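You operate a simulated robot arm through the tools that you are given. There is no shell and no other tool. Be economical: measure what you need, move in short steps, check, and stop when the job is done.

The job below is to be done with a simulated robot arm. You get a single attempt, and the scene is never put back.

TASK
Set the air to 4.5 bar first, then open the hose lever.
Fine: shut the hose lever, open the air lever, set the regulator knob by the air gauge; the hose lever ends open.

The check looks at the end state, three seconds after you hand in, the way a careful person would. Anything else that was tipped, shoved, dropped, spilled or broken makes it a failure.

THE ROBOT
A 6-joint arm with a two-finger gripper on a trunk, on a base that drives. Base frame: it is fixed to the floor where the robot stands at the start and does not move with it; the origin is under the middle of the robot, x ahead of it, y to its left, z up. Lengths are in mm, angles in degrees, forces in N, time in s.
Its first joint turns from -166.0 to 166.0 degrees. Places, roughly: air lever [300, 600, 600]; blue socket switch [400, 500, 900]; drain cock [400, 500, 400]; grey socket switch [600, 200, 900]; hose lever [700, 0, 600]. Payload 2.54 kg.
The TCP is the grasp point between the finger pads, 30 mm short of the fingertips. In the tool frame z runs along the fingers and y along their closing line. Largest opening 116 mm; the body of the gripper starts 95 mm behind the TCP.
Orientation is that of the tool frame in the base frame, as a unit quaternion [w, x, y, z]. With the fingers straight down and closing along the base's y, the tool's x points along the base's -x, its y along +y and its z along -z.

THE INTERFACE
- The arm moves only by the tool nudge_tool. Its argument "moves" is a list of rows, each a list of 7 numbers: the turn, a rotation vector about the tool's x, y, z in degrees, then the shift along the tool's x, y, z in cm, then the finger opening in cm, from 0 to 11.6. In form: [[ax, ay, az, dx, dy, dz, gripper], ...]. A call has 1 to 12 rows; each row shifts and turns the commanded pose from where the row before left it, along the tool's axes as they then stand. A row lasts 0.2 s, in which the tool goes at most 50 mm and 8.6 degrees; a call with a longer step from one row to the next is refused whole, and so is a gripper value outside its range. A pose out of reach is approached as far as the arm can. The call stops where the force on the tool passes 90 N (or 10 N more than at its start, if that is more) or the arm is blocked; 0.2 s more then pass. The fingers move at their own pace (about 72 mm/s each) and stop on an object; they squeeze with about 45 N. The grip force told is the motor's: it shows also when the fingers shut on nothing. Time passes only in rows, and 0.2 s behind the last, so rows that do not move let the fingers close. The reply holds the time, the measured pose of the TCP, the force on the tool along the base axes, the opening and the grip force, in the units named above and with some noise, with the torque about the TCP (base axes, N m) and any sound that the robot's microphone picked up.
- Cameras (640 x 400 px; columns grow to the right, rows downward): "scene" is now at [-41.8, 156.8, 1393]; the picture's right is [0.07, -1.00, 0.00], its down [-0.73, -0.05, -0.68] and it looks along [0.68, 0.05, -0.73] (base axes); focal length 264 px, centre (320, 200). "wrist" rides on the gripper at [69, -15, -122] in the tool frame; the picture's right is [0.21, 0.98, 0.00], its down [-0.83, 0.18, -0.53] and it looks along [-0.52, 0.11, 0.85] (tool axes); focal length 251 px, centre (320, 200). There is no depth. A picture from a camera that has moved, and an enlarged one, comes with that camera's place and axes in the base frame and with its lens.
- grab_frame(camera): a new picture of that camera. No time passes.
- base_move(legs): drives the robot by 1 to 6 legs, each [ahead, left, turn to the left] in mm, mm and degrees, along the robot's own axes; the way and the turn of a leg run together, so that a leg with both is an arc; at most 1500 mm and 180 degrees a leg. The arm and the cameras ride along, it lands a little off, and it stops where it bumps. It gives what a move gives.
- pan_tilt(pan, tilt): turns the head with the scene camera to pan (to the left, within 120 degrees either way) and tilt (down, from -29 to 69), counted from straight ahead of the robot. It gives what a move gives.
- zoom(camera, box): a new picture of the part [left, top, right, bottom] of that camera's present view, enlarged. No time passes.
- hand_in(): hands the job in; it is judged then, once.

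Work in short steps. Places have to be worked out from the pictures, the camera data and where the tool is seen: move nearer, look again, correct. Check each grasp and each placing, and mend what went wrong. You have 120 turns and 78 pictures in all, those below and enlarged ones among them. Open the gripper and draw the arm clear of the work before you hand the job in, unless the task says otherwise; then end with one line.

The tools are called after "Request:" as a command line: name --pt "numbers of a row" for each row, then --argument value for the rest, lists and objects as JSON in quotes. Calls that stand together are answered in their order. nudge_tool: Moves the arm, as the interface text tells. Its arguments: {"type":"object","properties":{"moves":{"type":"array"}},"required":["moves"]} The other tools are called the same way: base_move (legs) drives the base; pan_tilt (pan, tilt) turns the head that bears the scene camera; grab_frame (camera) takes a picture; zoom (camera, box) takes an enlarged picture of a part of a camera's view; hand_in () hands the job in.

At the start:

```text
time: 0.0
tool_pos: [490.5, 250.0, 837.3]
tool_rot: [0.001, 0.001, 1.0, -0.001]
force: [-0.9, 0.8, 0.1]
ft_torque: [-0.01, 0.03, -0.03]
opening: 116.1
finger_force: 0.1
robot x, y, heading: [-0.5, -3.5, -0.1]
head pan, tilt: [4.1, 47.1]
```

scene: 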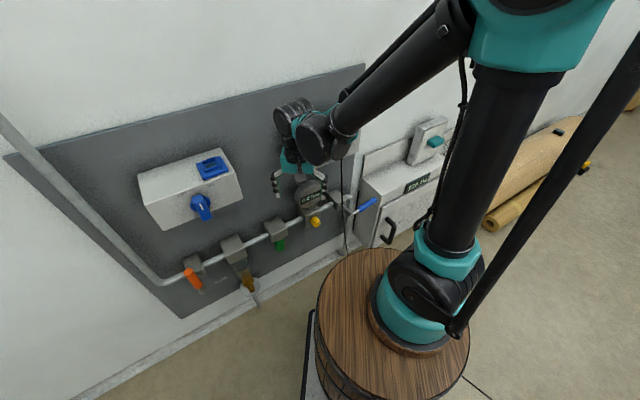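
wrist: 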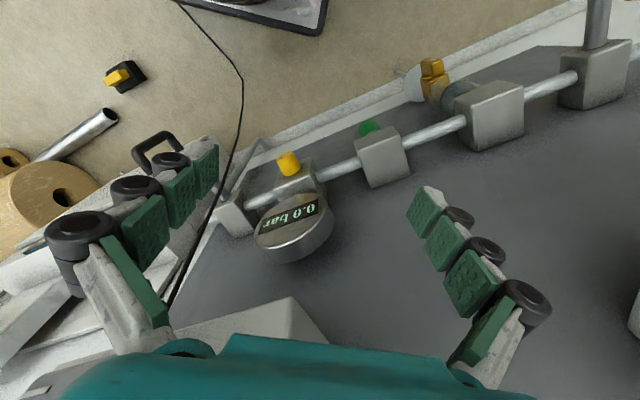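

The pictures show a pipe along the wall with an orange lever, drain cock, green knob, yellow knob, gauge at 0.0 bar and a blue lever. I zoom in to tell them apart.

Request:
zoom --camera "scene" --box '[120, 140, 280, 300]'

Request:
zoom --camera "scene" --box '[240, 100, 460, 260]'

```text
2.50 times, centred on (200, 220) of scene
camera zoom: at [-41.8, 156.8, 1393.0], right [0.07, -1.0, 0.0], down [-0.73, -0.05, -0.68], along [0.68, 0.05, -0.73], focal length 659 px, centre (620, 150)
```

zoom: 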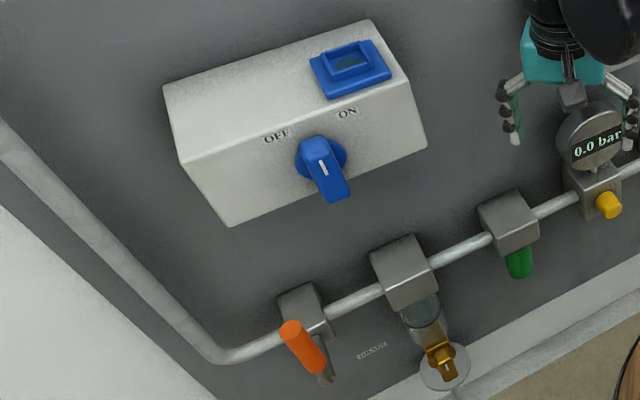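

```text
2.50 times, centred on (350, 180) of scene
camera zoom: at [-41.8, 156.8, 1393.0], right [0.07, -1.0, 0.0], down [-0.73, -0.05, -0.68], along [0.68, 0.05, -0.73], focal length 659 px, centre (245, 250)
```

zoom: 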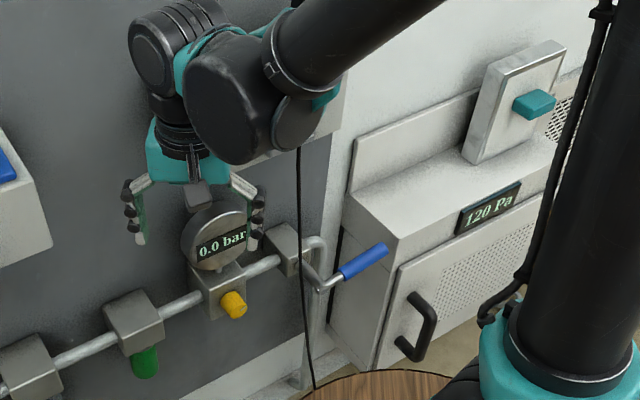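

I zoom closer on the two levers and the knob from the head, to see how the handles stand now.

Request:
zoom --camera "scene" --box '[320, 160, 400, 260]'

Request:
zoom --camera "scene" --box '[165, 230, 245, 310]'

Request:
zoom --camera "wrist" --box '[200, 120, 360, 280]'

```text
4.00 times, centred on (360, 210) of scene
camera zoom: at [-41.8, 156.8, 1393.0], right [0.07, -1.0, 0.0], down [-0.73, -0.05, -0.68], along [0.68, 0.05, -0.73], focal length 1054 px, centre (160, 160)
```

zoom: 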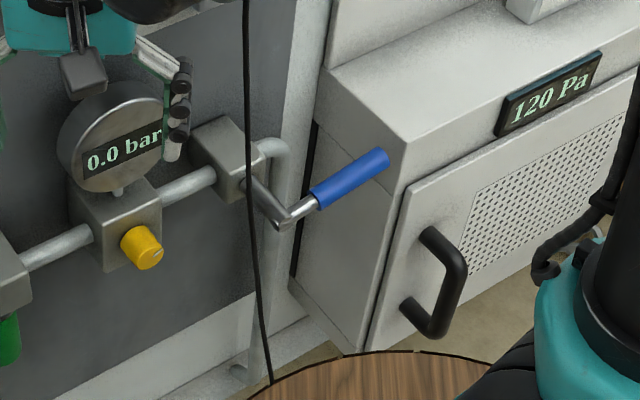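

```text
5.00 times, centred on (205, 270) of scene
camera zoom: at [-41.8, 156.8, 1393.0], right [0.07, -1.0, 0.0], down [-0.73, -0.05, -0.68], along [0.68, 0.05, -0.73], focal length 1318 px, centre (895, -150)
```

zoom: 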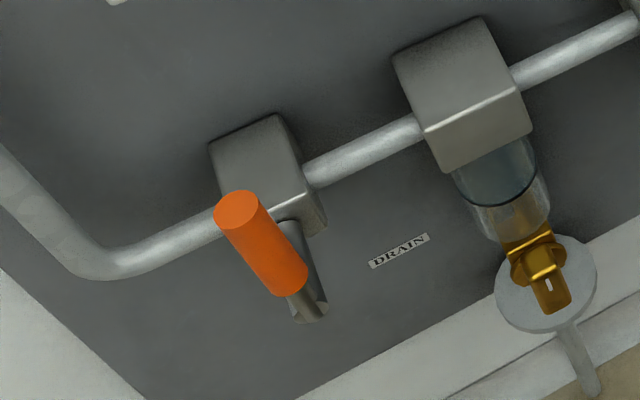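

```text
2.50 times, centred on (280, 200) of wrist
camera zoom: at [421.7, 234.0, 961.0], right [-0.21, 0.98, 0.0], down [0.83, 0.18, 0.54], along [0.52, 0.11, -0.84], focal length 629 px, centre (420, 200)
```

zoom: 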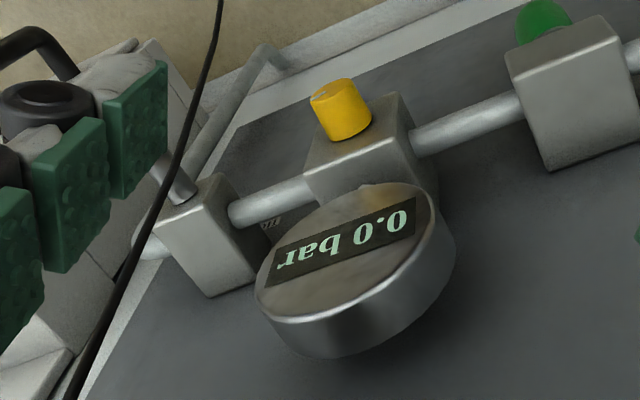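

The orange lever stands upright (shut), and the blue one lies along the pipe (open). I draw the tool back and up and turn it to face the wall, so it uncovers the right end.

Request:
nudge_tool --pt "0 0 -7.5 3 0 -2 11.6" --pt "0 0 -7.5 3 0 -2 11.6" --pt "0 0 -7.5 3 0 -2 8" --pt "0 0 -7.5 3 0 -2 4"

Request:
grab_frame --camera "scene"

Request:
grab_frame --camera "wrist"

```text
time: 1.0
tool_pos: [373.8, 227.4, 917.6]
tool_rot: [0.001, -0.259, 0.966, -0.001]
force: [-0.3, -0.4, 0.2]
ft_torque: [-0.02, 0.03, -0.05]
opening: 42.9
finger_force: 0.8
robot x, y, heading: [-0.3, -5.7, -0.1]
head pan, tilt: [4.1, 47.1]
```

```text
70 pictures are left
camera scene: at [-41.7, 156.9, 1393.0], right [0.07, -1.0, 0.0], down [-0.73, -0.05, -0.68], along [0.68, 0.05, -0.73], focal length 264 px, centre (320, 200)
```

scene: 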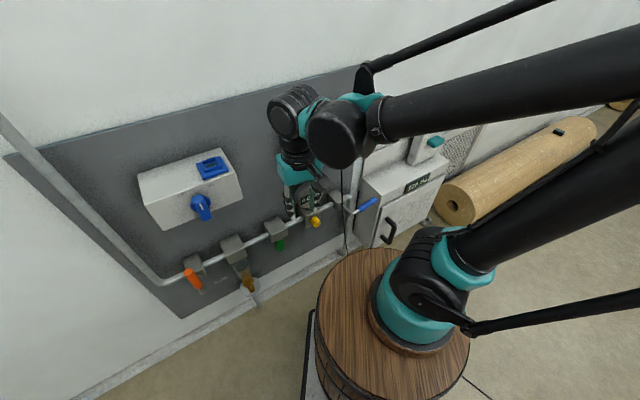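

```text
69 pictures are left
camera wrist: at [322.7, 179.1, 1040.8], right [-0.68, 0.74, 0.0], down [0.62, 0.57, 0.53], along [0.4, 0.36, -0.84], focal length 251 px, centre (320, 200)
```

wrist: 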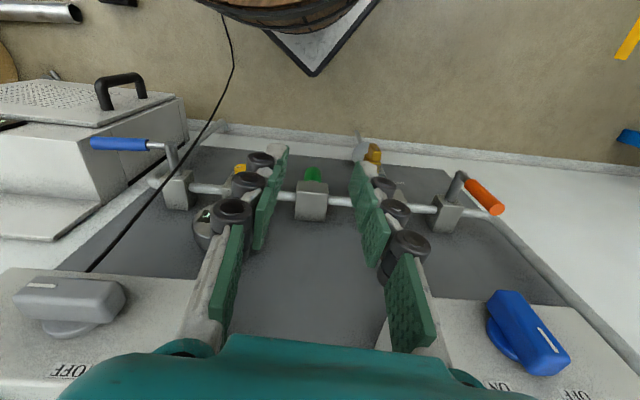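

Triangulating puts the pipe along d=(0.6,-0.8), so the wall normal is about (0.8,0.6), with the pipe axis near n=654 and z≈600. The hose lever elbow is near (641,83,580) and the knob near (592,221,585). I swing the tool to horizontal, facing the wall, well clear of it.

Request:
nudge_tool --pt "0 0 -6.9 0 0 0 4" --pt "0 -8.2 0 0 0 0 4" --pt "0 -8.2 0 0 0 0 2" --pt "0 -8.2 0 0 0 0 0" --pt "0 -8.2 0 0 0 0 0" --pt "0 -8.2 0 0 0 0 0" --pt "0 -8.2 0 0 0 0 0" --pt "0 -8.2 0 0 0 0 0" --pt "0 -8.2 0 0 0 0 0" --pt "0 -8.2 0 0 0 0 0" --pt "0 -8.2 0 0 0 0 0" --pt "0 -8 0 0 0 0 0"

Request:
grab_frame --camera "scene"

Request:
grab_frame --camera "wrist"

```text
time: 3.4
tool_pos: [359.7, 287.1, 965.6]
tool_rot: [0.597, -0.246, 0.737, 0.199]
force: [0.0, 1.2, -0.4]
ft_torque: [-0.03, 0.01, -0.02]
opening: 0.0
finger_force: 28.1
out of reach, approached as far as the arm can: row 10, 11
robot x, y, heading: [0.1, -2.6, 0.0]
head pan, tilt: [4.1, 47.1]
stopped in row 11: the arm was blocked; the commanded pose is now the measured one
```

```text
68 pictures are left
camera scene: at [-41.9, 157.1, 1393.0], right [0.07, -1.0, 0.0], down [-0.73, -0.05, -0.68], along [0.68, 0.05, -0.73], focal length 264 px, centre (320, 200)
```

scene: 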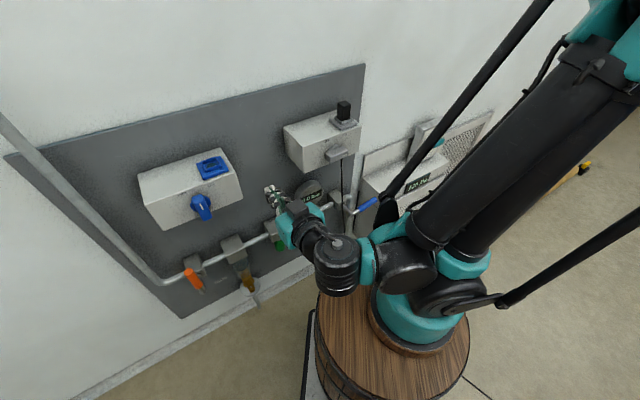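

```text
67 pictures are left
camera wrist: at [262.8, 194.5, 924.1], right [-0.62, 0.75, -0.21], down [-0.39, -0.07, 0.92], along [0.68, 0.65, 0.33], focal length 251 px, centre (320, 200)
```

wrist: 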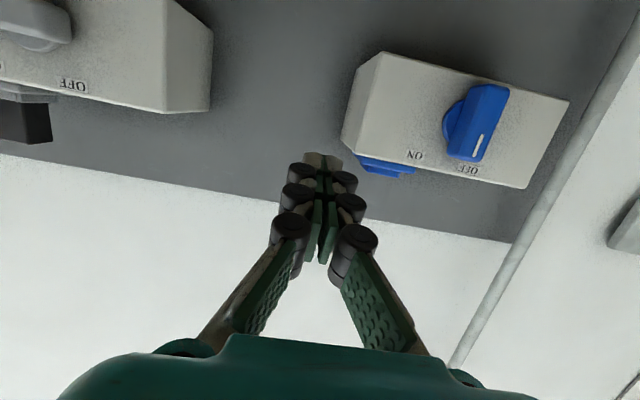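

The arm folded too tight and stopped. I need to know where the arm's own axis and base stand, so I look down with the head.

Request:
pan_tilt --pan -30 --tilt 65

Request:
grab_frame --camera "scene"

```text
time: 4.3
tool_pos: [359.1, 287.5, 964.9]
tool_rot: [0.596, -0.247, 0.737, 0.2]
force: [-0.8, 0.4, 0.2]
ft_torque: [0.01, -0.01, -0.03]
opening: 0.0
finger_force: 28.2
robot x, y, heading: [-1.7, 0.9, -0.2]
head pan, tilt: [-30.0, 65.0]
```

```text
66 pictures are left
camera scene: at [-68.6, 120.9, 1370.9], right [-0.5, -0.87, 0.0], down [-0.79, 0.45, -0.42], along [0.37, -0.21, -0.91], focal length 264 px, centre (320, 200)
```

scene: 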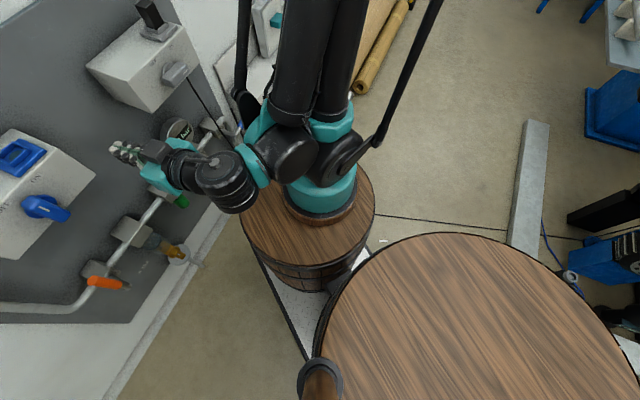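

The arm stands on a smaller barrel ahead of the trunk, only about 400 mm from the wall, so the base must back off. I check what lies behind and beside it.

Request:
pan_tilt --pan -110 --tilt 40

Request:
grab_frame --camera "scene"

Request:
pan_tilt --pan 115 --tilt 45

Request:
grab_frame --camera "scene"

```text
time: 5.9
tool_pos: [359.1, 288.4, 965.5]
tool_rot: [0.597, -0.247, 0.737, 0.199]
force: [-0.7, 0.4, 0.3]
ft_torque: [0.03, 0.02, 0.03]
opening: 0.0
finger_force: 28.8
robot x, y, heading: [0.4, -0.5, -0.1]
head pan, tilt: [-110.0, 40.0]
```

```text
65 pictures are left
camera scene: at [-150.2, 71.4, 1403.2], right [-0.94, 0.34, 0.0], down [0.22, 0.6, -0.77], along [-0.26, -0.72, -0.64], focal length 264 px, centre (320, 200)
```

scene: 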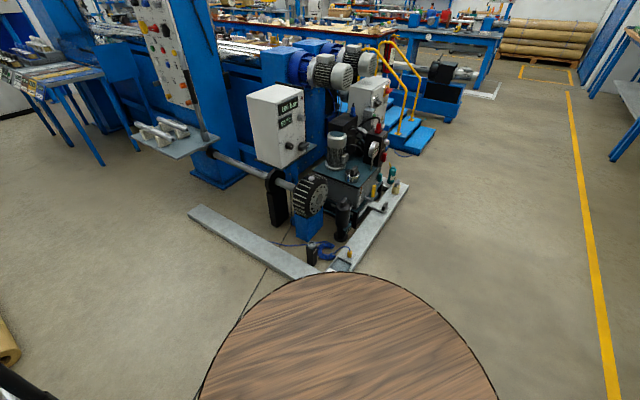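

```text
time: 9.1
tool_pos: [359.6, 286.8, 965.2]
tool_rot: [0.597, -0.246, 0.737, 0.199]
force: [-0.1, -0.8, 0.4]
ft_torque: [0.01, -0.02, 0.03]
opening: 0.1
finger_force: 28.8
robot x, y, heading: [0.2, -1.7, -0.1]
head pan, tilt: [115.0, 45.0]
```

```text
64 pictures are left
camera scene: at [-155.6, 225.0, 1396.0], right [0.91, 0.42, 0.0], down [0.3, -0.64, -0.71], along [-0.3, 0.64, -0.71], focal length 264 px, centre (320, 200)
```

scene: 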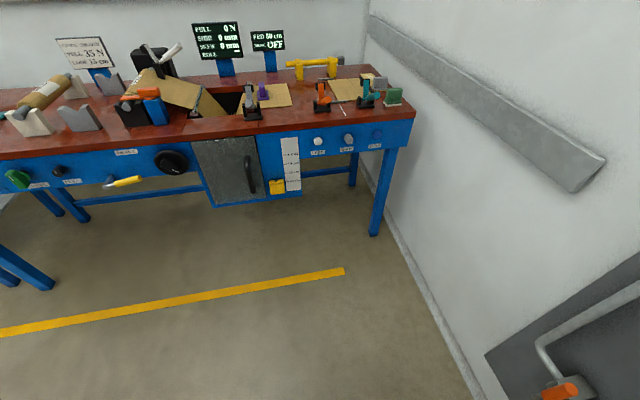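

Straight behind is free floor (the machine is to the right), so I back off 300 mm. That leaves all three handles roughly 700 mm from the arm axis.

Request:
base_move --legs '[[-300, 0, 0]]'

Request:
pan_tilt --pan 15 --tilt 42

Request:
grab_frame --camera "scene"

```text
time: 11.1
tool_pos: [62.0, 288.4, 964.7]
tool_rot: [0.597, -0.248, 0.736, 0.201]
force: [-0.9, 0.0, 0.4]
ft_torque: [0.0, -0.05, -0.01]
opening: 0.0
finger_force: 28.3
robot x, y, heading: [-299.8, -4.2, 0.2]
head pan, tilt: [115.0, 45.0]
```

```text
time: 12.9
tool_pos: [61.7, 289.5, 965.3]
tool_rot: [0.597, -0.249, 0.736, 0.201]
force: [-0.2, -0.1, 1.0]
ft_torque: [0.02, -0.02, 0.0]
opening: 0.1
finger_force: 28.5
robot x, y, heading: [-298.6, 1.3, 0.4]
head pan, tilt: [15.0, 42.0]
```

```text
63 pictures are left
camera scene: at [-338.0, 172.0, 1400.3], right [0.26, -0.96, 0.0], down [-0.65, -0.18, -0.74], along [0.72, 0.2, -0.67], focal length 264 px, centre (320, 200)
```

scene: 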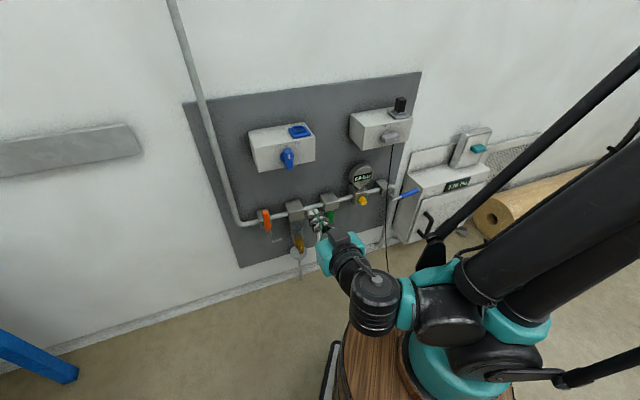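

Now I level the tool and bring it toward the hose lever, staying well out from the wall.

Request:
nudge_tool --pt "0 -6 0 0 0 0 0" --pt "0 -6 0 0 0 0 0" --pt "0 0 0 2.5 -4 1 0" --pt "0 0 0 2.5 -4 1 0" --pt "0 0 0 2.5 -4 1 0" --pt "0 0 0 2.5 -4 1 0" --pt "0 0 0 2.5 -4 1 0" --pt "0 0 0 2.5 -4 1 0" --pt "0 0 0 2.5 -4 1 0" --pt "0 0 0 2.5 -4 1 0" --pt "0 0 0 2.5 -4 1 0"

Request:
grab_frame --camera "scene"

Request:
grab_frame --camera "wrist"

```text
time: 14.0
tool_pos: [153.6, 295.7, 1016.6]
tool_rot: [0.666, -0.238, 0.667, 0.237]
force: [0.3, 0.5, 0.8]
ft_torque: [-0.02, -0.01, 0.0]
opening: 0.0
finger_force: 28.4
out of reach, approached as far as the arm can: row 1, 2, 3, 4, 5
robot x, y, heading: [-295.3, 0.4, 0.2]
head pan, tilt: [15.0, 42.0]
stopped in row 5: the arm was blocked; the commanded pose is now the measured one
```

```text
62 pictures are left
camera scene: at [-338.0, 171.7, 1400.3], right [0.26, -0.96, 0.0], down [-0.65, -0.18, -0.74], along [0.72, 0.2, -0.67], focal length 264 px, centre (320, 200)
```

scene: 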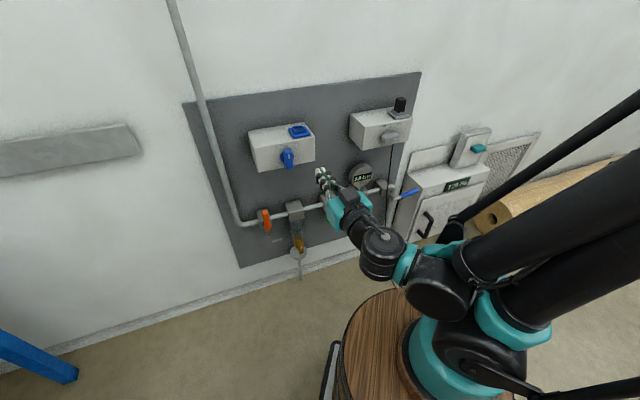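

```text
61 pictures are left
camera wrist: at [68.9, 206.2, 948.3], right [-0.62, 0.76, -0.22], down [-0.53, -0.2, 0.83], along [0.58, 0.63, 0.52], focal length 251 px, centre (320, 200)
```

wrist: 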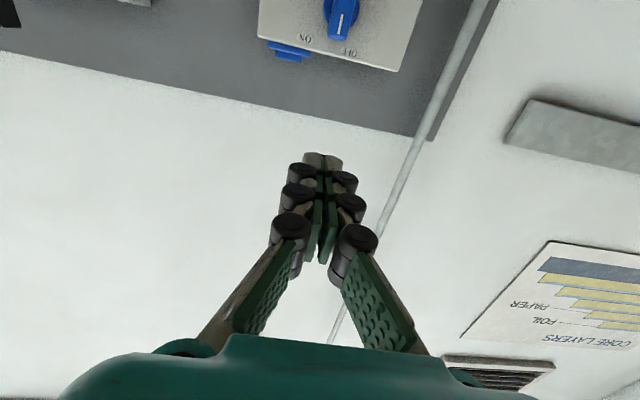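

The tool is level now but too near the arm's own axis. I extend toward the wall first, then down and right.

Request:
nudge_tool --pt "0 0 0 0 0 4 0" --pt "0 0 0 0 0 4 0" --pt "0 0 0 0 0 4 0" --pt "0 0 0 2 -3 2 0" --pt "0 0 0 3 -3 1 0" --pt "0 0 0 3 -3.5 0 0" --pt "0 0 0 3 -3.5 0 0" --pt "0 0 0 3 -3.5 0 0" --pt "0 0 0 3 -3.5 0 0" --pt "0 0 0 3 -3.5 0 0" --pt "0 0 0 3 -3.5 0 0" --pt "0 0 0 3 -3.5 0 0"

Request:
grab_frame --camera "wrist"

```text
time: 16.6
tool_pos: [521.3, 181.7, 933.3]
tool_rot: [0.664, -0.239, 0.668, 0.237]
force: [-0.2, 0.0, -0.1]
ft_torque: [-0.03, 0.03, -0.03]
opening: 0.2
finger_force: 28.5
out of reach, approached as far as the arm can: row 5, 6, 7, 8, 9, 10, 11, 12
robot x, y, heading: [-293.0, -2.8, 0.1]
head pan, tilt: [15.0, 42.0]
```

```text
60 pictures are left
camera wrist: at [437.0, 91.0, 866.3], right [-0.62, 0.75, -0.22], down [-0.52, -0.19, 0.83], along [0.58, 0.63, 0.52], focal length 251 px, centre (320, 200)
```

wrist: 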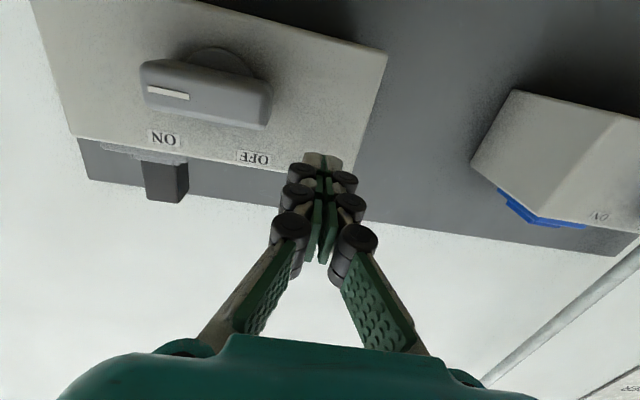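

The arm couldn't come down as commanded. I check its configuration with the scene camera.

Request:
grab_frame --camera "scene"

```text
59 pictures are left
camera scene: at [-338.3, 172.0, 1400.2], right [0.26, -0.96, 0.0], down [-0.65, -0.18, -0.74], along [0.72, 0.2, -0.67], focal length 264 px, centre (320, 200)
```

scene: 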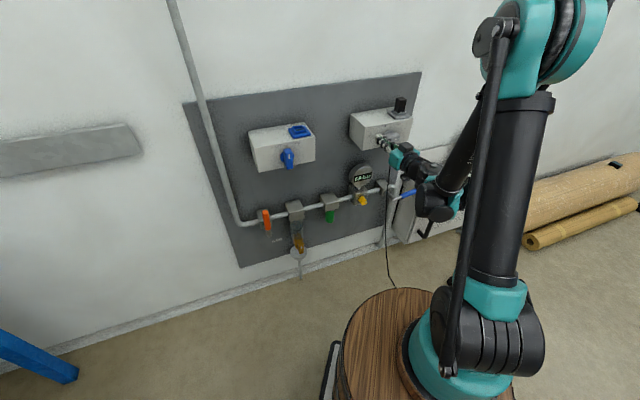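

The arm's minimum radius is the trouble: with a level tool it must stand farther off. Floor behind and slightly right is clear (the machine's beam is about 850 mm away), so I back off along the wall normal.

Request:
base_move --legs '[[-220, -150, 0]]'

Request:
nudge_tool --pt "0 0 0 0 0 0 0" --pt "0 0 0 0 0 2 0" --pt "0 0 0 0 0 2 0" --pt "0 0 0 2 0 2 0"

Request:
grab_frame --camera "scene"

```text
time: 18.6
tool_pos: [297.7, 30.3, 933.0]
tool_rot: [0.664, -0.239, 0.667, 0.237]
force: [0.3, -0.4, -0.1]
ft_torque: [0.01, 0.02, 0.02]
opening: 0.0
finger_force: 28.7
robot x, y, heading: [-520.6, -147.5, 0.2]
head pan, tilt: [15.0, 42.0]
```

```text
time: 19.6
tool_pos: [346.8, 68.7, 914.3]
tool_rot: [0.665, -0.238, 0.668, 0.237]
force: [-0.1, -0.6, -0.1]
ft_torque: [0.0, 0.05, -0.04]
opening: 0.3
finger_force: 29.0
robot x, y, heading: [-522.9, -149.5, 0.1]
head pan, tilt: [15.0, 42.0]
```

```text
58 pictures are left
camera scene: at [-561.8, 21.8, 1400.3], right [0.26, -0.96, 0.0], down [-0.65, -0.18, -0.74], along [0.72, 0.2, -0.67], focal length 264 px, centre (320, 200)
```

scene: 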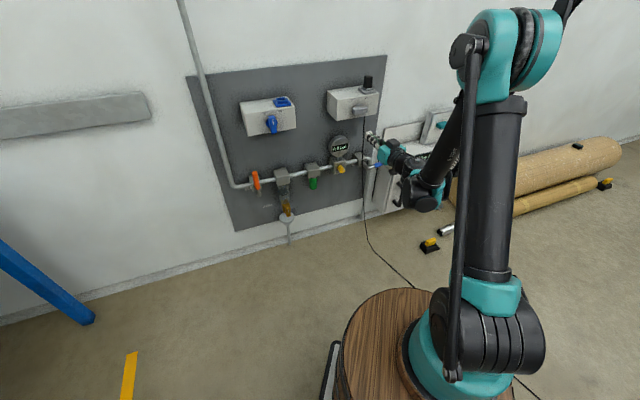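

That works. Now I go down and right to just in front of the hose lever, correcting the heading by 2.3°.

Request:
nudge_tool --pt "2.3 0 0 2 0 2 0" --pt "0 0 0 2 -1.5 2 0" --pt "0 0 0 3 -2 2 0" --pt "0 0 0 3 -2 1 0" --pt "0 0 0 3 -2 1 0" --pt "0 0 0 3 -2 1 0" --pt "0 0 0 3 -2 0 0" --pt "0 0 0 3 -2 0 0" --pt "0 0 0 3 -2 0 0" --pt "0 0 0 3 -2 0 0"

Request:
grab_frame --camera "wrist"

Request:
grab_frame --camera "scene"

```text
time: 21.8
tool_pos: [521.1, -18.4, 631.8]
tool_rot: [0.669, -0.225, 0.672, 0.223]
force: [-0.1, -0.3, 0.0]
ft_torque: [-0.02, -0.02, -0.04]
opening: 0.2
finger_force: 28.2
robot x, y, heading: [-518.5, -153.0, 0.6]
head pan, tilt: [15.0, 42.0]
```

```text
57 pictures are left
camera wrist: at [432.7, -104.4, 564.1], right [-0.59, 0.78, -0.22], down [-0.53, -0.17, 0.83], along [0.61, 0.6, 0.52], focal length 251 px, centre (320, 200)
```

wrist: 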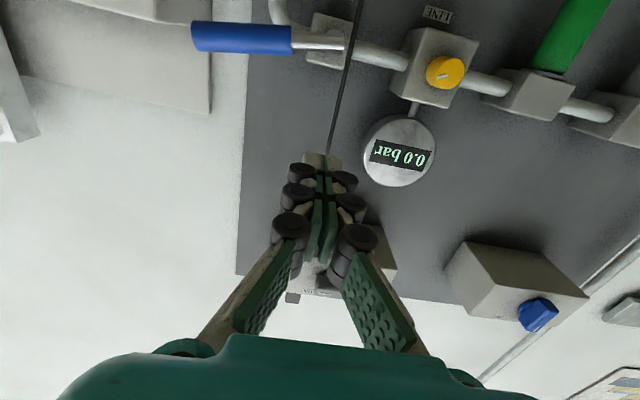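

```text
56 pictures are left
camera scene: at [-561.8, 21.9, 1400.3], right [0.26, -0.96, 0.0], down [-0.65, -0.18, -0.74], along [0.72, 0.2, -0.67], focal length 264 px, centre (320, 200)
```

scene: 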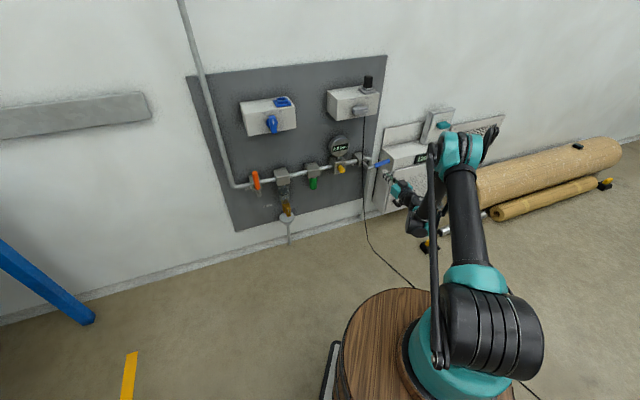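

The view now fits: pipe at z≈561, hose lever pivot at s≈325 (along the wall), z≈561, n≈560, with its handle reaching right to s≈457 and tilted about 11° up. A thin cord hangs at s≈318 just in front of the pivot. I go below the outer end of the handle, staying right of the cord.

Request:
nudge_tool --pt "0 0 0 2 -3.6 0 0" --pt "0 0 0 2 -3.6 0 0" --pt "0 0 0 2.2 -3.6 2 0" --pt "0 0 0 2 0 3 0" --pt "0 0 0 2 0 2 0"

Request:
grab_frame --camera "wrist"

Request:
zoom --camera "scene" --box '[320, 120, 480, 240]'

```text
time: 22.9
tool_pos: [597.1, -62.5, 630.4]
tool_rot: [0.668, -0.226, 0.673, 0.223]
force: [0.2, 0.4, 0.4]
ft_torque: [0.04, 0.0, 0.0]
opening: 0.0
finger_force: 28.9
out of reach, approached as far as the arm can: row 2, 3, 4, 5
robot x, y, heading: [-520.6, -151.6, 0.2]
head pan, tilt: [15.0, 42.0]
```

```text
55 pictures are left
camera wrist: at [509.2, -148.6, 564.0], right [-0.59, 0.78, -0.22], down [-0.53, -0.17, 0.83], along [0.61, 0.6, 0.52], focal length 251 px, centre (320, 200)
```

wrist: 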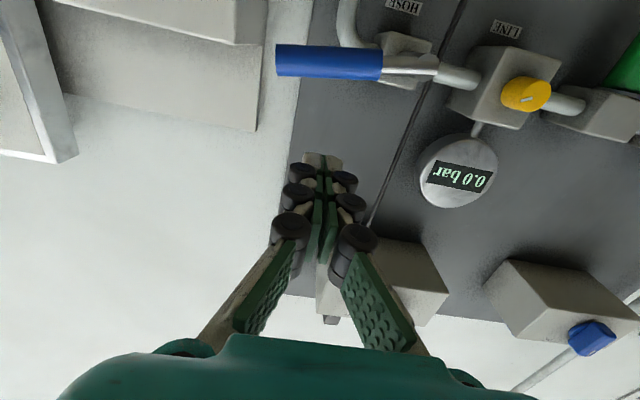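

```text
3.33 times, centred on (400, 180) of scene
camera zoom: at [-561.6, 21.7, 1400.3], right [0.26, -0.96, 0.0], down [-0.65, -0.18, -0.74], along [0.72, 0.2, -0.67], focal length 878 px, centre (53, 267)
```

zoom: 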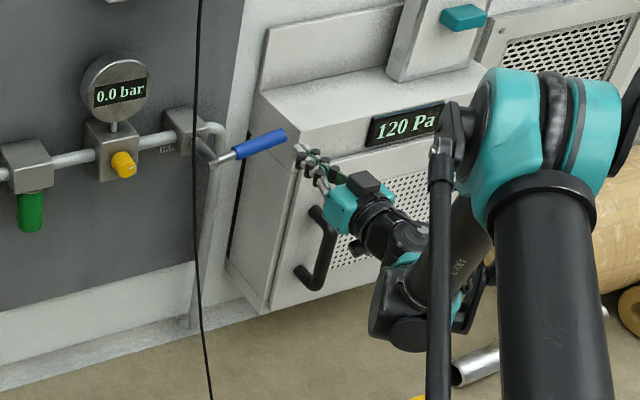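

The arm is at its inner limit for this height, since lower needs a larger radius. A spot about 1200–1250 mm from all three handles fits; shifting right by 160 mm gives it and keeps 550 mm from the machine beam.

Request:
base_move --legs '[[-10, -160, 0]]'

Request:
nudge_tool --pt "0 0 0 0 0 0 0" --pt "0 0 0 0 0 0 0"

```text
time: 24.4
tool_pos: [587.5, -224.6, 630.1]
tool_rot: [0.669, -0.225, 0.673, 0.222]
force: [-0.1, -0.2, -0.2]
ft_torque: [-0.01, -0.01, 0.01]
opening: 0.0
finger_force: 28.8
robot x, y, heading: [-531.7, -314.3, 0.1]
head pan, tilt: [15.0, 42.0]
```

```text
time: 25.0
tool_pos: [588.4, -224.1, 630.8]
tool_rot: [0.669, -0.224, 0.673, 0.222]
force: [0.4, 0.5, 0.0]
ft_torque: [0.03, -0.04, 0.03]
opening: 0.3
finger_force: 28.2
robot x, y, heading: [-529.7, -315.5, 0.5]
head pan, tilt: [15.0, 42.0]
```

I move in to below the handle's outer end, still in front of it.

Request:
nudge_tool --pt "0 0 0 0 2.5 4 0" --pt "0 0 0 1.5 2.5 3.5 0" --pt "0 0 0 2.5 2.5 3 0" --pt "0 0 0 2.5 2.2 3 0" --pt "0 0 0 3 0 0 0"

Request:
grab_frame --camera "wrist"

Request:
zoom --camera "scene" --box '[320, 100, 480, 220]'

```text
time: 26.2
tool_pos: [583.7, -73.2, 633.9]
tool_rot: [0.668, -0.225, 0.674, 0.222]
force: [-0.7, 0.5, 0.2]
ft_torque: [0.02, -0.01, 0.01]
opening: 0.0
finger_force: 28.5
out of reach, approached as far as the arm can: row 1, 2, 3, 4, 5
robot x, y, heading: [-530.7, -311.6, 0.1]
head pan, tilt: [15.0, 42.0]
```

```text
53 pictures are left
camera wrist: at [494.9, -159.6, 567.2], right [-0.59, 0.78, -0.22], down [-0.53, -0.17, 0.83], along [0.61, 0.6, 0.51], focal length 251 px, centre (320, 200)
```

wrist: 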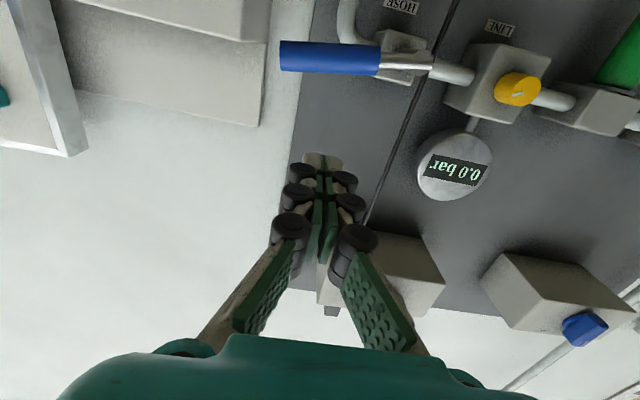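

```text
3.33 times, centred on (400, 160) of scene
camera zoom: at [-570.7, -139.2, 1400.3], right [0.26, -0.97, 0.0], down [-0.65, -0.18, -0.74], along [0.72, 0.19, -0.67], focal length 878 px, centre (53, 333)
```

zoom: 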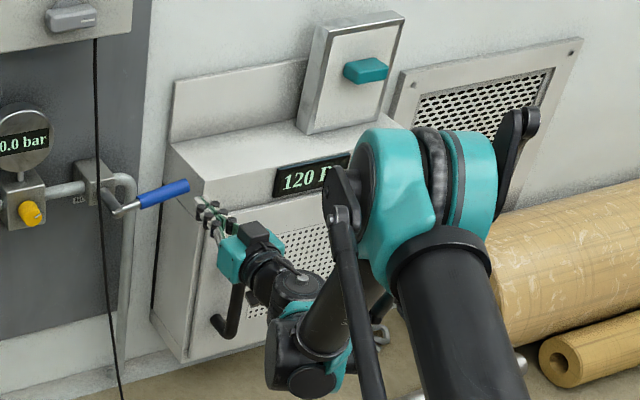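

The stuck pose came out nearer and higher than commanded, which hints at an outer limit this time. I test by retracting 10 cm at the commanded low height.

Request:
nudge_tool --pt "0 0 0 0 0 -4 0" --pt "0 0 0 0 0 -4 0" --pt "0 0 0 0 0 -4 0"

Request:
grab_frame --camera "scene"

```text
time: 27.0
tool_pos: [500.0, -144.3, 636.5]
tool_rot: [0.668, -0.225, 0.673, 0.222]
force: [0.0, 0.0, 0.8]
ft_torque: [-0.02, -0.01, 0.0]
opening: 0.1
finger_force: 29.0
out of reach, approached as far as the arm can: row 3
robot x, y, heading: [-527.1, -310.2, 0.0]
head pan, tilt: [15.0, 42.0]
```

```text
51 pictures are left
camera scene: at [-570.8, -139.1, 1400.3], right [0.26, -0.96, 0.0], down [-0.65, -0.18, -0.74], along [0.72, 0.19, -0.67], focal length 264 px, centre (320, 200)
```

scene: 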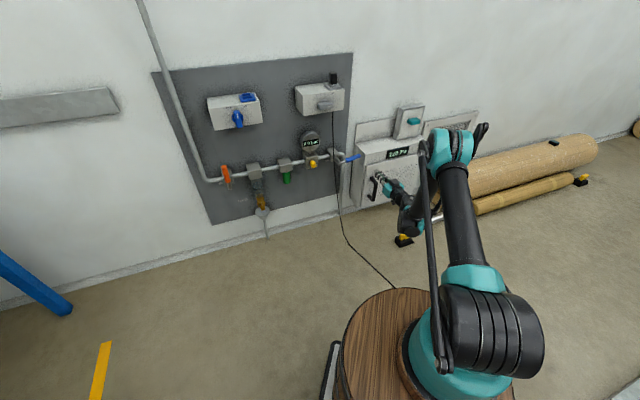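

The limit looks like a height floor for a level tool, because the wrist hangs below the gripper. I pitch the tool 25° down, which raises the wrist, and go forward along it to below the handle end.

Request:
nudge_tool --pt "0 8.3 0 0 0 0 0" --pt "0 8.4 0 0 0 0 0" --pt "0 8.3 0 0 0 0 0" --pt "0 0 0 0.5 -0.4 3.7 0" --pt "0 0 0 0.5 -0.4 3.7 0" --pt "0 0 0 0.5 -0.4 3.7 0" --pt "0 0 0 0.5 -0.4 3.7 0" --pt "0 0 0 0.5 -0.4 3.7 0"

Request:
grab_frame --camera "wrist"

```text
time: 28.8
tool_pos: [614.8, -74.6, 563.3]
tool_rot: [0.507, -0.267, 0.803, 0.167]
force: [0.0, 0.1, 1.1]
ft_torque: [-0.01, -0.02, -0.03]
opening: 0.0
finger_force: 28.4
out of reach, approached as far as the arm can: row 8
robot x, y, heading: [-531.7, -312.6, 0.1]
head pan, tilt: [15.0, 42.0]
```

```text
50 pictures are left
camera wrist: at [513.0, -171.1, 553.3], right [-0.66, 0.73, -0.19], down [-0.21, 0.07, 0.97], along [0.72, 0.68, 0.11], focal length 251 px, centre (320, 200)
```

wrist: 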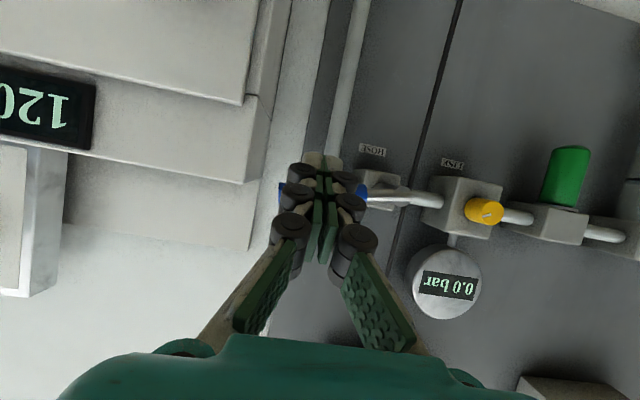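

That works. I pitch 10° more for margin and slide in under the handle (front at n≈544, underside z≈568).

Request:
nudge_tool --pt "0 5 0 0 0 0 0" --pt "0 5 0 0 0 0 0" --pt "0 0 0 -1.6 0 2.75 0" --pt "0 0 0 -1.6 0 2.75 0" --pt "0 0 0 -1.6 0 2.75 0"

Request:
grab_frame --camera "wrist"

Request:
zoom --camera "scene" --box '[290, 110, 430, 215]'

```text
time: 30.0
tool_pos: [654.7, -27.0, 588.0]
tool_rot: [0.434, -0.281, 0.844, 0.144]
force: [-0.5, -0.4, -0.4]
ft_torque: [0.01, 0.02, 0.01]
opening: 0.0
finger_force: 28.5
out of reach, approached as far as the arm can: row 3, 4, 5
robot x, y, heading: [-527.9, -310.8, 0.1]
head pan, tilt: [15.0, 42.0]
```

```text
49 pictures are left
camera wrist: at [552.9, -124.1, 603.3], right [-0.68, 0.71, -0.18], down [-0.07, 0.17, 0.98], along [0.73, 0.68, -0.07], focal length 251 px, centre (320, 200)
```

wrist: 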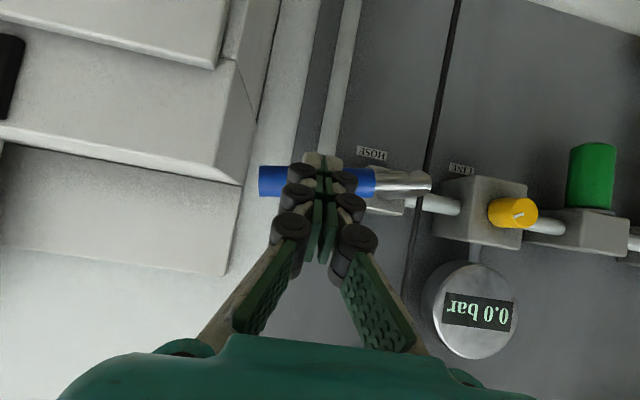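

```text
3.81 times, centred on (360, 162) of scene
camera zoom: at [-570.6, -139.2, 1400.3], right [0.26, -0.97, 0.0], down [-0.65, -0.17, -0.74], along [0.72, 0.19, -0.67], focal length 1004 px, centre (168, 343)
```

zoom: 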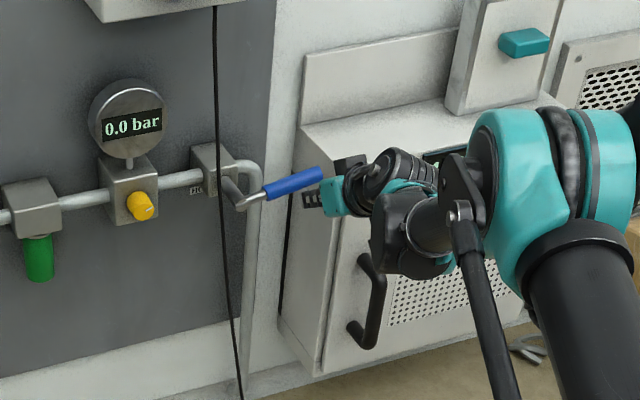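

Pitched, the arm now runs out of outer reach (nearer and higher than commanded). I retract 12 cm, then bring the base 80 mm closer along the wall normal.

Request:
nudge_tool --pt "0 0 0 0 0 0 0" --pt "0 0 0 0 0 -4 0" --pt "0 0 0 0 0 -4 0" --pt "0 0 0 0 0 -4 0" --pt "0 0 0 0 0 -3 0"

Request:
base_move --legs '[[64, 48, 0]]'

```text
time: 31.2
tool_pos: [556.6, -102.0, 676.3]
tool_rot: [0.435, -0.282, 0.843, 0.145]
force: [0.7, 0.2, 0.5]
ft_torque: [0.0, 0.0, -0.03]
opening: 0.1
finger_force: 29.0
robot x, y, heading: [-530.4, -315.0, 0.5]
head pan, tilt: [15.0, 42.0]
```

```text
time: 32.2
tool_pos: [620.9, -52.7, 677.1]
tool_rot: [0.436, -0.282, 0.843, 0.145]
force: [-0.7, -0.3, -0.3]
ft_torque: [0.01, 0.04, -0.01]
opening: 0.0
finger_force: 29.2
robot x, y, heading: [-467.4, -265.2, 0.2]
head pan, tilt: [15.0, 42.0]
```

Now straight down in front of the handle end, to z≈545.

Request:
nudge_tool --pt "0 0 0 2.7 -0.4 1.9 0" --pt "0 0 0 2.7 -0.4 1.9 0" --pt "0 0 0 2.7 -0.4 1.9 0" --pt "0 0 0 2.7 -0.4 1.9 0" --pt "0 0 0 0 0 0 0"

```text
time: 33.4
tool_pos: [630.0, -64.2, 545.2]
tool_rot: [0.436, -0.282, 0.842, 0.145]
force: [0.3, 0.6, -0.7]
ft_torque: [0.03, 0.0, -0.02]
opening: 0.2
finger_force: 28.9
robot x, y, heading: [-469.2, -266.4, 0.2]
head pan, tilt: [15.0, 42.0]
```

Reached. Slide forward 78 mm at constant height, under the handle.

Request:
nudge_tool --pt "0 0 0 -1.5 0 2.13 0" --pt "0 0 0 -1.5 0 2.13 0" --pt "0 0 0 -1.5 0 2.13 0" --pt "0 0 0 0 0 0 0"

Request:
grab_frame --camera "wrist"

```text
time: 34.4
tool_pos: [688.7, -19.2, 549.7]
tool_rot: [0.434, -0.283, 0.843, 0.145]
force: [-0.3, 0.4, -0.4]
ft_torque: [-0.04, -0.04, -0.04]
opening: 0.1
finger_force: 28.4
out of reach, approached as far as the arm can: row 3
robot x, y, heading: [-467.6, -263.8, 0.0]
head pan, tilt: [15.0, 42.0]
```

```text
47 pictures are left
camera wrist: at [587.1, -115.7, 565.0], right [-0.69, 0.71, -0.18], down [-0.07, 0.17, 0.98], along [0.72, 0.69, -0.07], focal length 251 px, centre (320, 200)
```

wrist: 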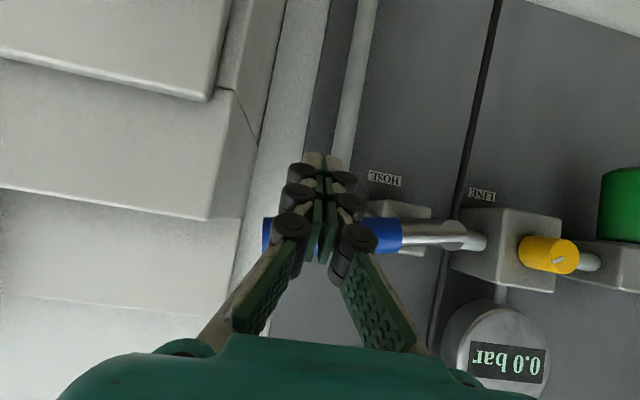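

The fingers are under the handle (its axis there at z≈578). I lift, following the arc, the first 30° or so.

Request:
nudge_tool --pt "0 0 0 -1.5 0 -1.05 0" --pt "0 0 0 -1.4 0.2 -1 0" --pt "0 0 0 -1.4 0.2 -1 0" --pt "0 0 0 0 0 0 0"

Request:
grab_frame --camera "wrist"

```text
time: 35.4
tool_pos: [686.3, -16.2, 600.9]
tool_rot: [0.435, -0.282, 0.843, 0.145]
force: [-0.9, -1.5, -1.3]
ft_torque: [-0.02, 0.01, -0.02]
opening: 0.1
finger_force: 28.7
robot x, y, heading: [-463.0, -263.4, -0.1]
head pan, tilt: [15.0, 42.0]
```

```text
46 pictures are left
camera wrist: at [584.4, -112.6, 616.2], right [-0.69, 0.71, -0.18], down [-0.07, 0.17, 0.98], along [0.72, 0.69, -0.07], focal length 251 px, centre (320, 200)
```

wrist: 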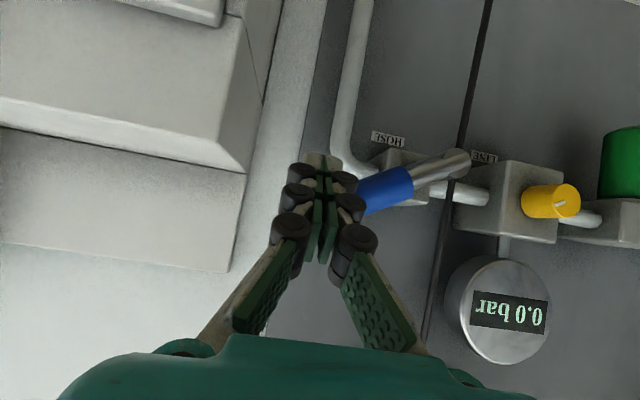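

The handle turns upward freely. I continue along the arc toward vertical.

Request:
nudge_tool --pt "0 0 0 -2.05 1.1 -1.45 0" --pt "0 0 0 -1.7 1.6 -1.2 0" --pt "0 0 0 -1.3 2.2 -0.92 0" --pt "0 0 0 0 0 0 0"

Request:
grab_frame --camera "wrist"

```text
time: 36.4
tool_pos: [656.3, 24.0, 663.8]
tool_rot: [0.434, -0.282, 0.843, 0.145]
force: [-0.6, -0.8, -0.1]
ft_torque: [0.01, 0.03, -0.03]
opening: 0.0
finger_force: 28.8
robot x, y, heading: [-464.4, -262.8, 0.3]
head pan, tilt: [15.0, 42.0]
```

```text
45 pictures are left
camera wrist: at [554.3, -72.1, 678.8], right [-0.69, 0.71, -0.18], down [-0.07, 0.17, 0.98], along [0.72, 0.69, -0.07], focal length 251 px, centre (320, 200)
```

wrist: 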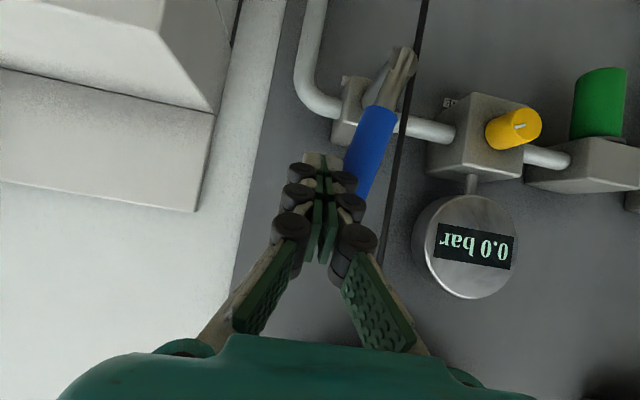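

About 70° so far. I push on gently to vertical.

Request:
nudge_tool --pt "0 0 0 -0.6 1.6 -0.43 0" --pt "0 0 0 -0.2 0.9 -0.12 0" --pt "0 0 0 0 0.4 0 0" --pt "0 0 0 0 0 0 0"

Request:
grab_frame --camera "wrist"

Request:
zoom --camera "scene" --box '[280, 110, 420, 215]'

```text
time: 37.4
tool_pos: [641.8, 43.2, 672.4]
tool_rot: [0.435, -0.28, 0.844, 0.143]
force: [13.2, -17.7, -0.9]
ft_torque: [-0.12, -0.08, -0.58]
opening: 0.1
finger_force: 28.6
robot x, y, heading: [-463.3, -268.0, -0.1]
head pan, tilt: [15.0, 42.0]
```

```text
44 pictures are left
camera wrist: at [539.4, -52.8, 687.9], right [-0.68, 0.71, -0.18], down [-0.08, 0.17, 0.98], along [0.73, 0.69, -0.07], focal length 251 px, centre (320, 200)
```

wrist: 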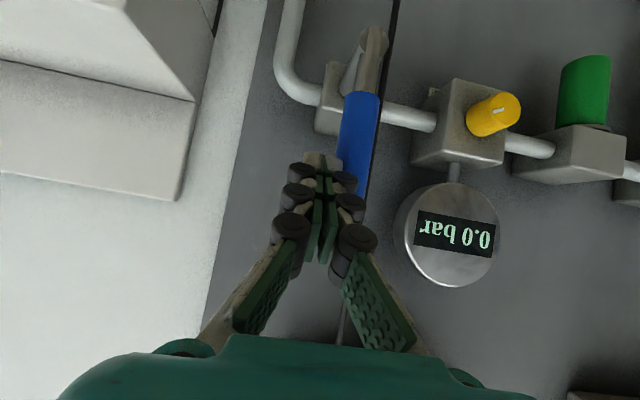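

```text
3.81 times, centred on (350, 162) of scene
camera zoom: at [-506.0, -92.4, 1400.3], right [0.26, -0.96, 0.0], down [-0.65, -0.18, -0.74], along [0.72, 0.2, -0.67], focal length 1004 px, centre (206, 343)
```

zoom: 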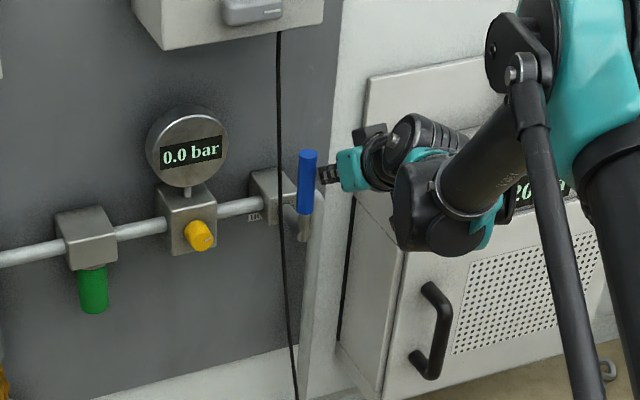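

The force rose at the upright stop (22 N), and the pictures show the blue lever vertical, so the hose is shut. I back away from it and withdraw upward.

Request:
nudge_tool --pt "0 0 0 0 -2.5 0 0" --pt "0 0 0 0 -1 -4 0" --pt "0 0 0 0 0 -4 0" --pt "0 0 0 0 0 -4 0" --pt "0 0 0 0 0 0 0"

Request:
nudge_tool --pt "0 0 0 0 4.7 0 0" --pt "0 0 0 0 4.7 0 0" --pt "0 0 0 0 4.7 0 0" --pt "0 0 0 0 4.7 0 0" --pt "0 0 0 0 4.7 0 0" --pt "0 0 0 0 4.7 0 0" --pt "0 0 0 0 4.7 0 0" --pt "0 0 0 0 4.7 0 0" --pt "0 0 0 0 4.7 0 0" --pt "0 0 0 0 4.7 0 0" --pt "0 0 0 0 4.7 0 0" --pt "0 0 0 0 4.7 0 0"

Request:
grab_frame --camera "wrist"

```text
time: 38.6
tool_pos: [584.6, -40.2, 742.1]
tool_rot: [0.434, -0.282, 0.843, 0.145]
force: [0.2, -0.3, 1.6]
ft_torque: [0.0, -0.01, -0.02]
opening: 0.0
finger_force: 28.5
robot x, y, heading: [-465.4, -264.0, 0.3]
head pan, tilt: [15.0, 42.0]
```

```text
time: 41.2
tool_pos: [448.1, 127.2, 743.2]
tool_rot: [0.433, -0.292, 0.837, 0.167]
force: [-0.4, 0.5, -0.2]
ft_torque: [0.0, 0.03, 0.01]
opening: 0.2
finger_force: 29.1
out of reach, approached as far as the arm can: row 4, 5, 6, 7, 8, 9, 10, 11, 12
robot x, y, heading: [-465.5, -261.4, 0.2]
head pan, tilt: [15.0, 42.0]
```

```text
42 pictures are left
camera wrist: at [349.0, 26.5, 757.4], right [-0.71, 0.68, -0.15], down [-0.07, 0.14, 0.99], along [0.7, 0.72, -0.05], focal length 251 px, centre (320, 200)
```

wrist: 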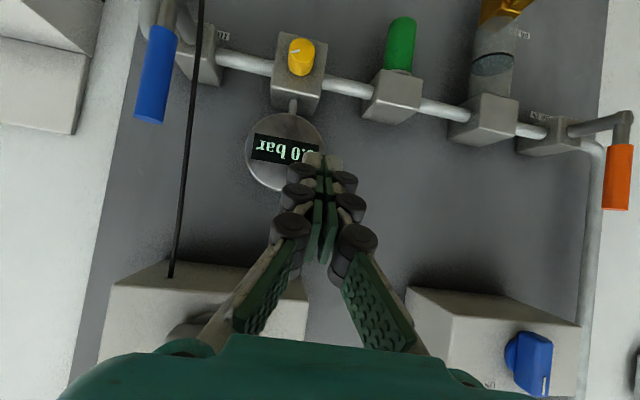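

Good overview: orange lever still upright, gauge 0.0. The inner radius limit stopped the sideways move, so I shift the base left along the wall and 60 mm back.

Request:
base_move --legs '[[-138, 84, 0]]'

Request:
nudge_tool --pt "0 0 0 0 3.5 2.5 0" --pt "0 0 0 0 3.5 2.5 0" --pt "0 0 0 0 4.7 0 0" --pt "0 0 0 0 4.7 0 0"

Request:
grab_frame --camera "wrist"

```text
time: 42.7
tool_pos: [307.6, 211.2, 743.0]
tool_rot: [0.433, -0.291, 0.837, 0.166]
force: [0.2, 0.2, -0.1]
ft_torque: [-0.04, 0.03, 0.03]
opening: 0.1
finger_force: 28.5
robot x, y, heading: [-605.2, -180.5, 0.2]
head pan, tilt: [15.0, 42.0]
```

```text
time: 43.7
tool_pos: [304.6, 264.5, 719.5]
tool_rot: [0.431, -0.3, 0.83, 0.187]
force: [0.1, 0.6, 0.9]
ft_torque: [0.0, 0.0, -0.01]
opening: 0.0
finger_force: 28.5
out of reach, approached as far as the arm can: row 1, 2, 3, 4
robot x, y, heading: [-601.6, -178.2, 0.0]
head pan, tilt: [15.0, 42.0]
```

```text
41 pictures are left
camera wrist: at [210.0, 159.5, 731.5], right [-0.74, 0.66, -0.13], down [-0.07, 0.11, 0.99], along [0.67, 0.74, -0.03], focal length 251 px, centre (320, 200)
```

wrist: 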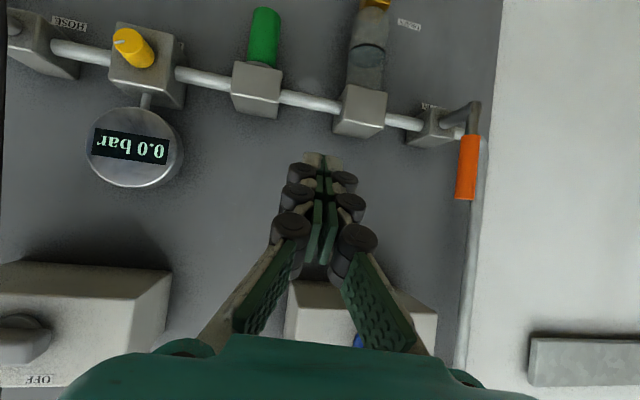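

The orange lever is upright: pivot s≈-257, z≈566, handle top z≈693. I extend toward the wall first to escape the inner limit, restoring the heading, then go left past the handle at a safe distance.

Request:
nudge_tool --pt "0 0 0 -1 0 4 0" --pt "2.7 0 1.8 -1 0 4 0" --pt "2.7 0 1.8 0 3 2 0" --pt "0 0 0 0 4 0 0" --pt "0 0 0 0 4 0 0" --pt "0 0 0 0 0 0 0"

```text
time: 45.1
tool_pos: [348.6, 306.5, 692.8]
tool_rot: [0.432, -0.286, 0.831, 0.2]
force: [1.5, 0.1, -0.1]
ft_torque: [-0.02, 0.02, 0.02]
opening: 0.0
finger_force: 29.1
out of reach, approached as far as the arm can: row 1, 2, 3, 4, 5
robot x, y, heading: [-603.9, -179.0, 0.2]
head pan, tilt: [15.0, 42.0]
```

The pattern is clear: the tool's heading must stay at least 17° left of the arm's bearing. Standing farther left solves it, so I retract 12 cm and drive to about (-760,160).

Request:
nudge_tool --pt "0 0 0 0 0 0 0" --pt "0 0 0 0 0 -4 0" --pt "0 0 0 0 0 -4 0" --pt "0 0 0 0 0 -4 0"

Request:
base_move --legs '[[-156, 340, 0]]'

```text
time: 46.1
tool_pos: [277.8, 229.7, 759.6]
tool_rot: [0.434, -0.281, 0.835, 0.189]
force: [0.2, -0.3, 0.0]
ft_torque: [-0.01, -0.03, 0.05]
opening: 0.1
finger_force: 28.4
out of reach, approached as far as the arm can: row 2
robot x, y, heading: [-602.1, -177.2, -0.1]
head pan, tilt: [15.0, 42.0]
```

```text
time: 48.4
tool_pos: [120.4, 566.0, 759.3]
tool_rot: [0.434, -0.279, 0.836, 0.188]
force: [-0.4, 0.4, 0.8]
ft_torque: [-0.01, -0.02, -0.01]
opening: 0.1
finger_force: 28.9
robot x, y, heading: [-763.8, 156.0, 0.1]
head pan, tilt: [15.0, 42.0]
```

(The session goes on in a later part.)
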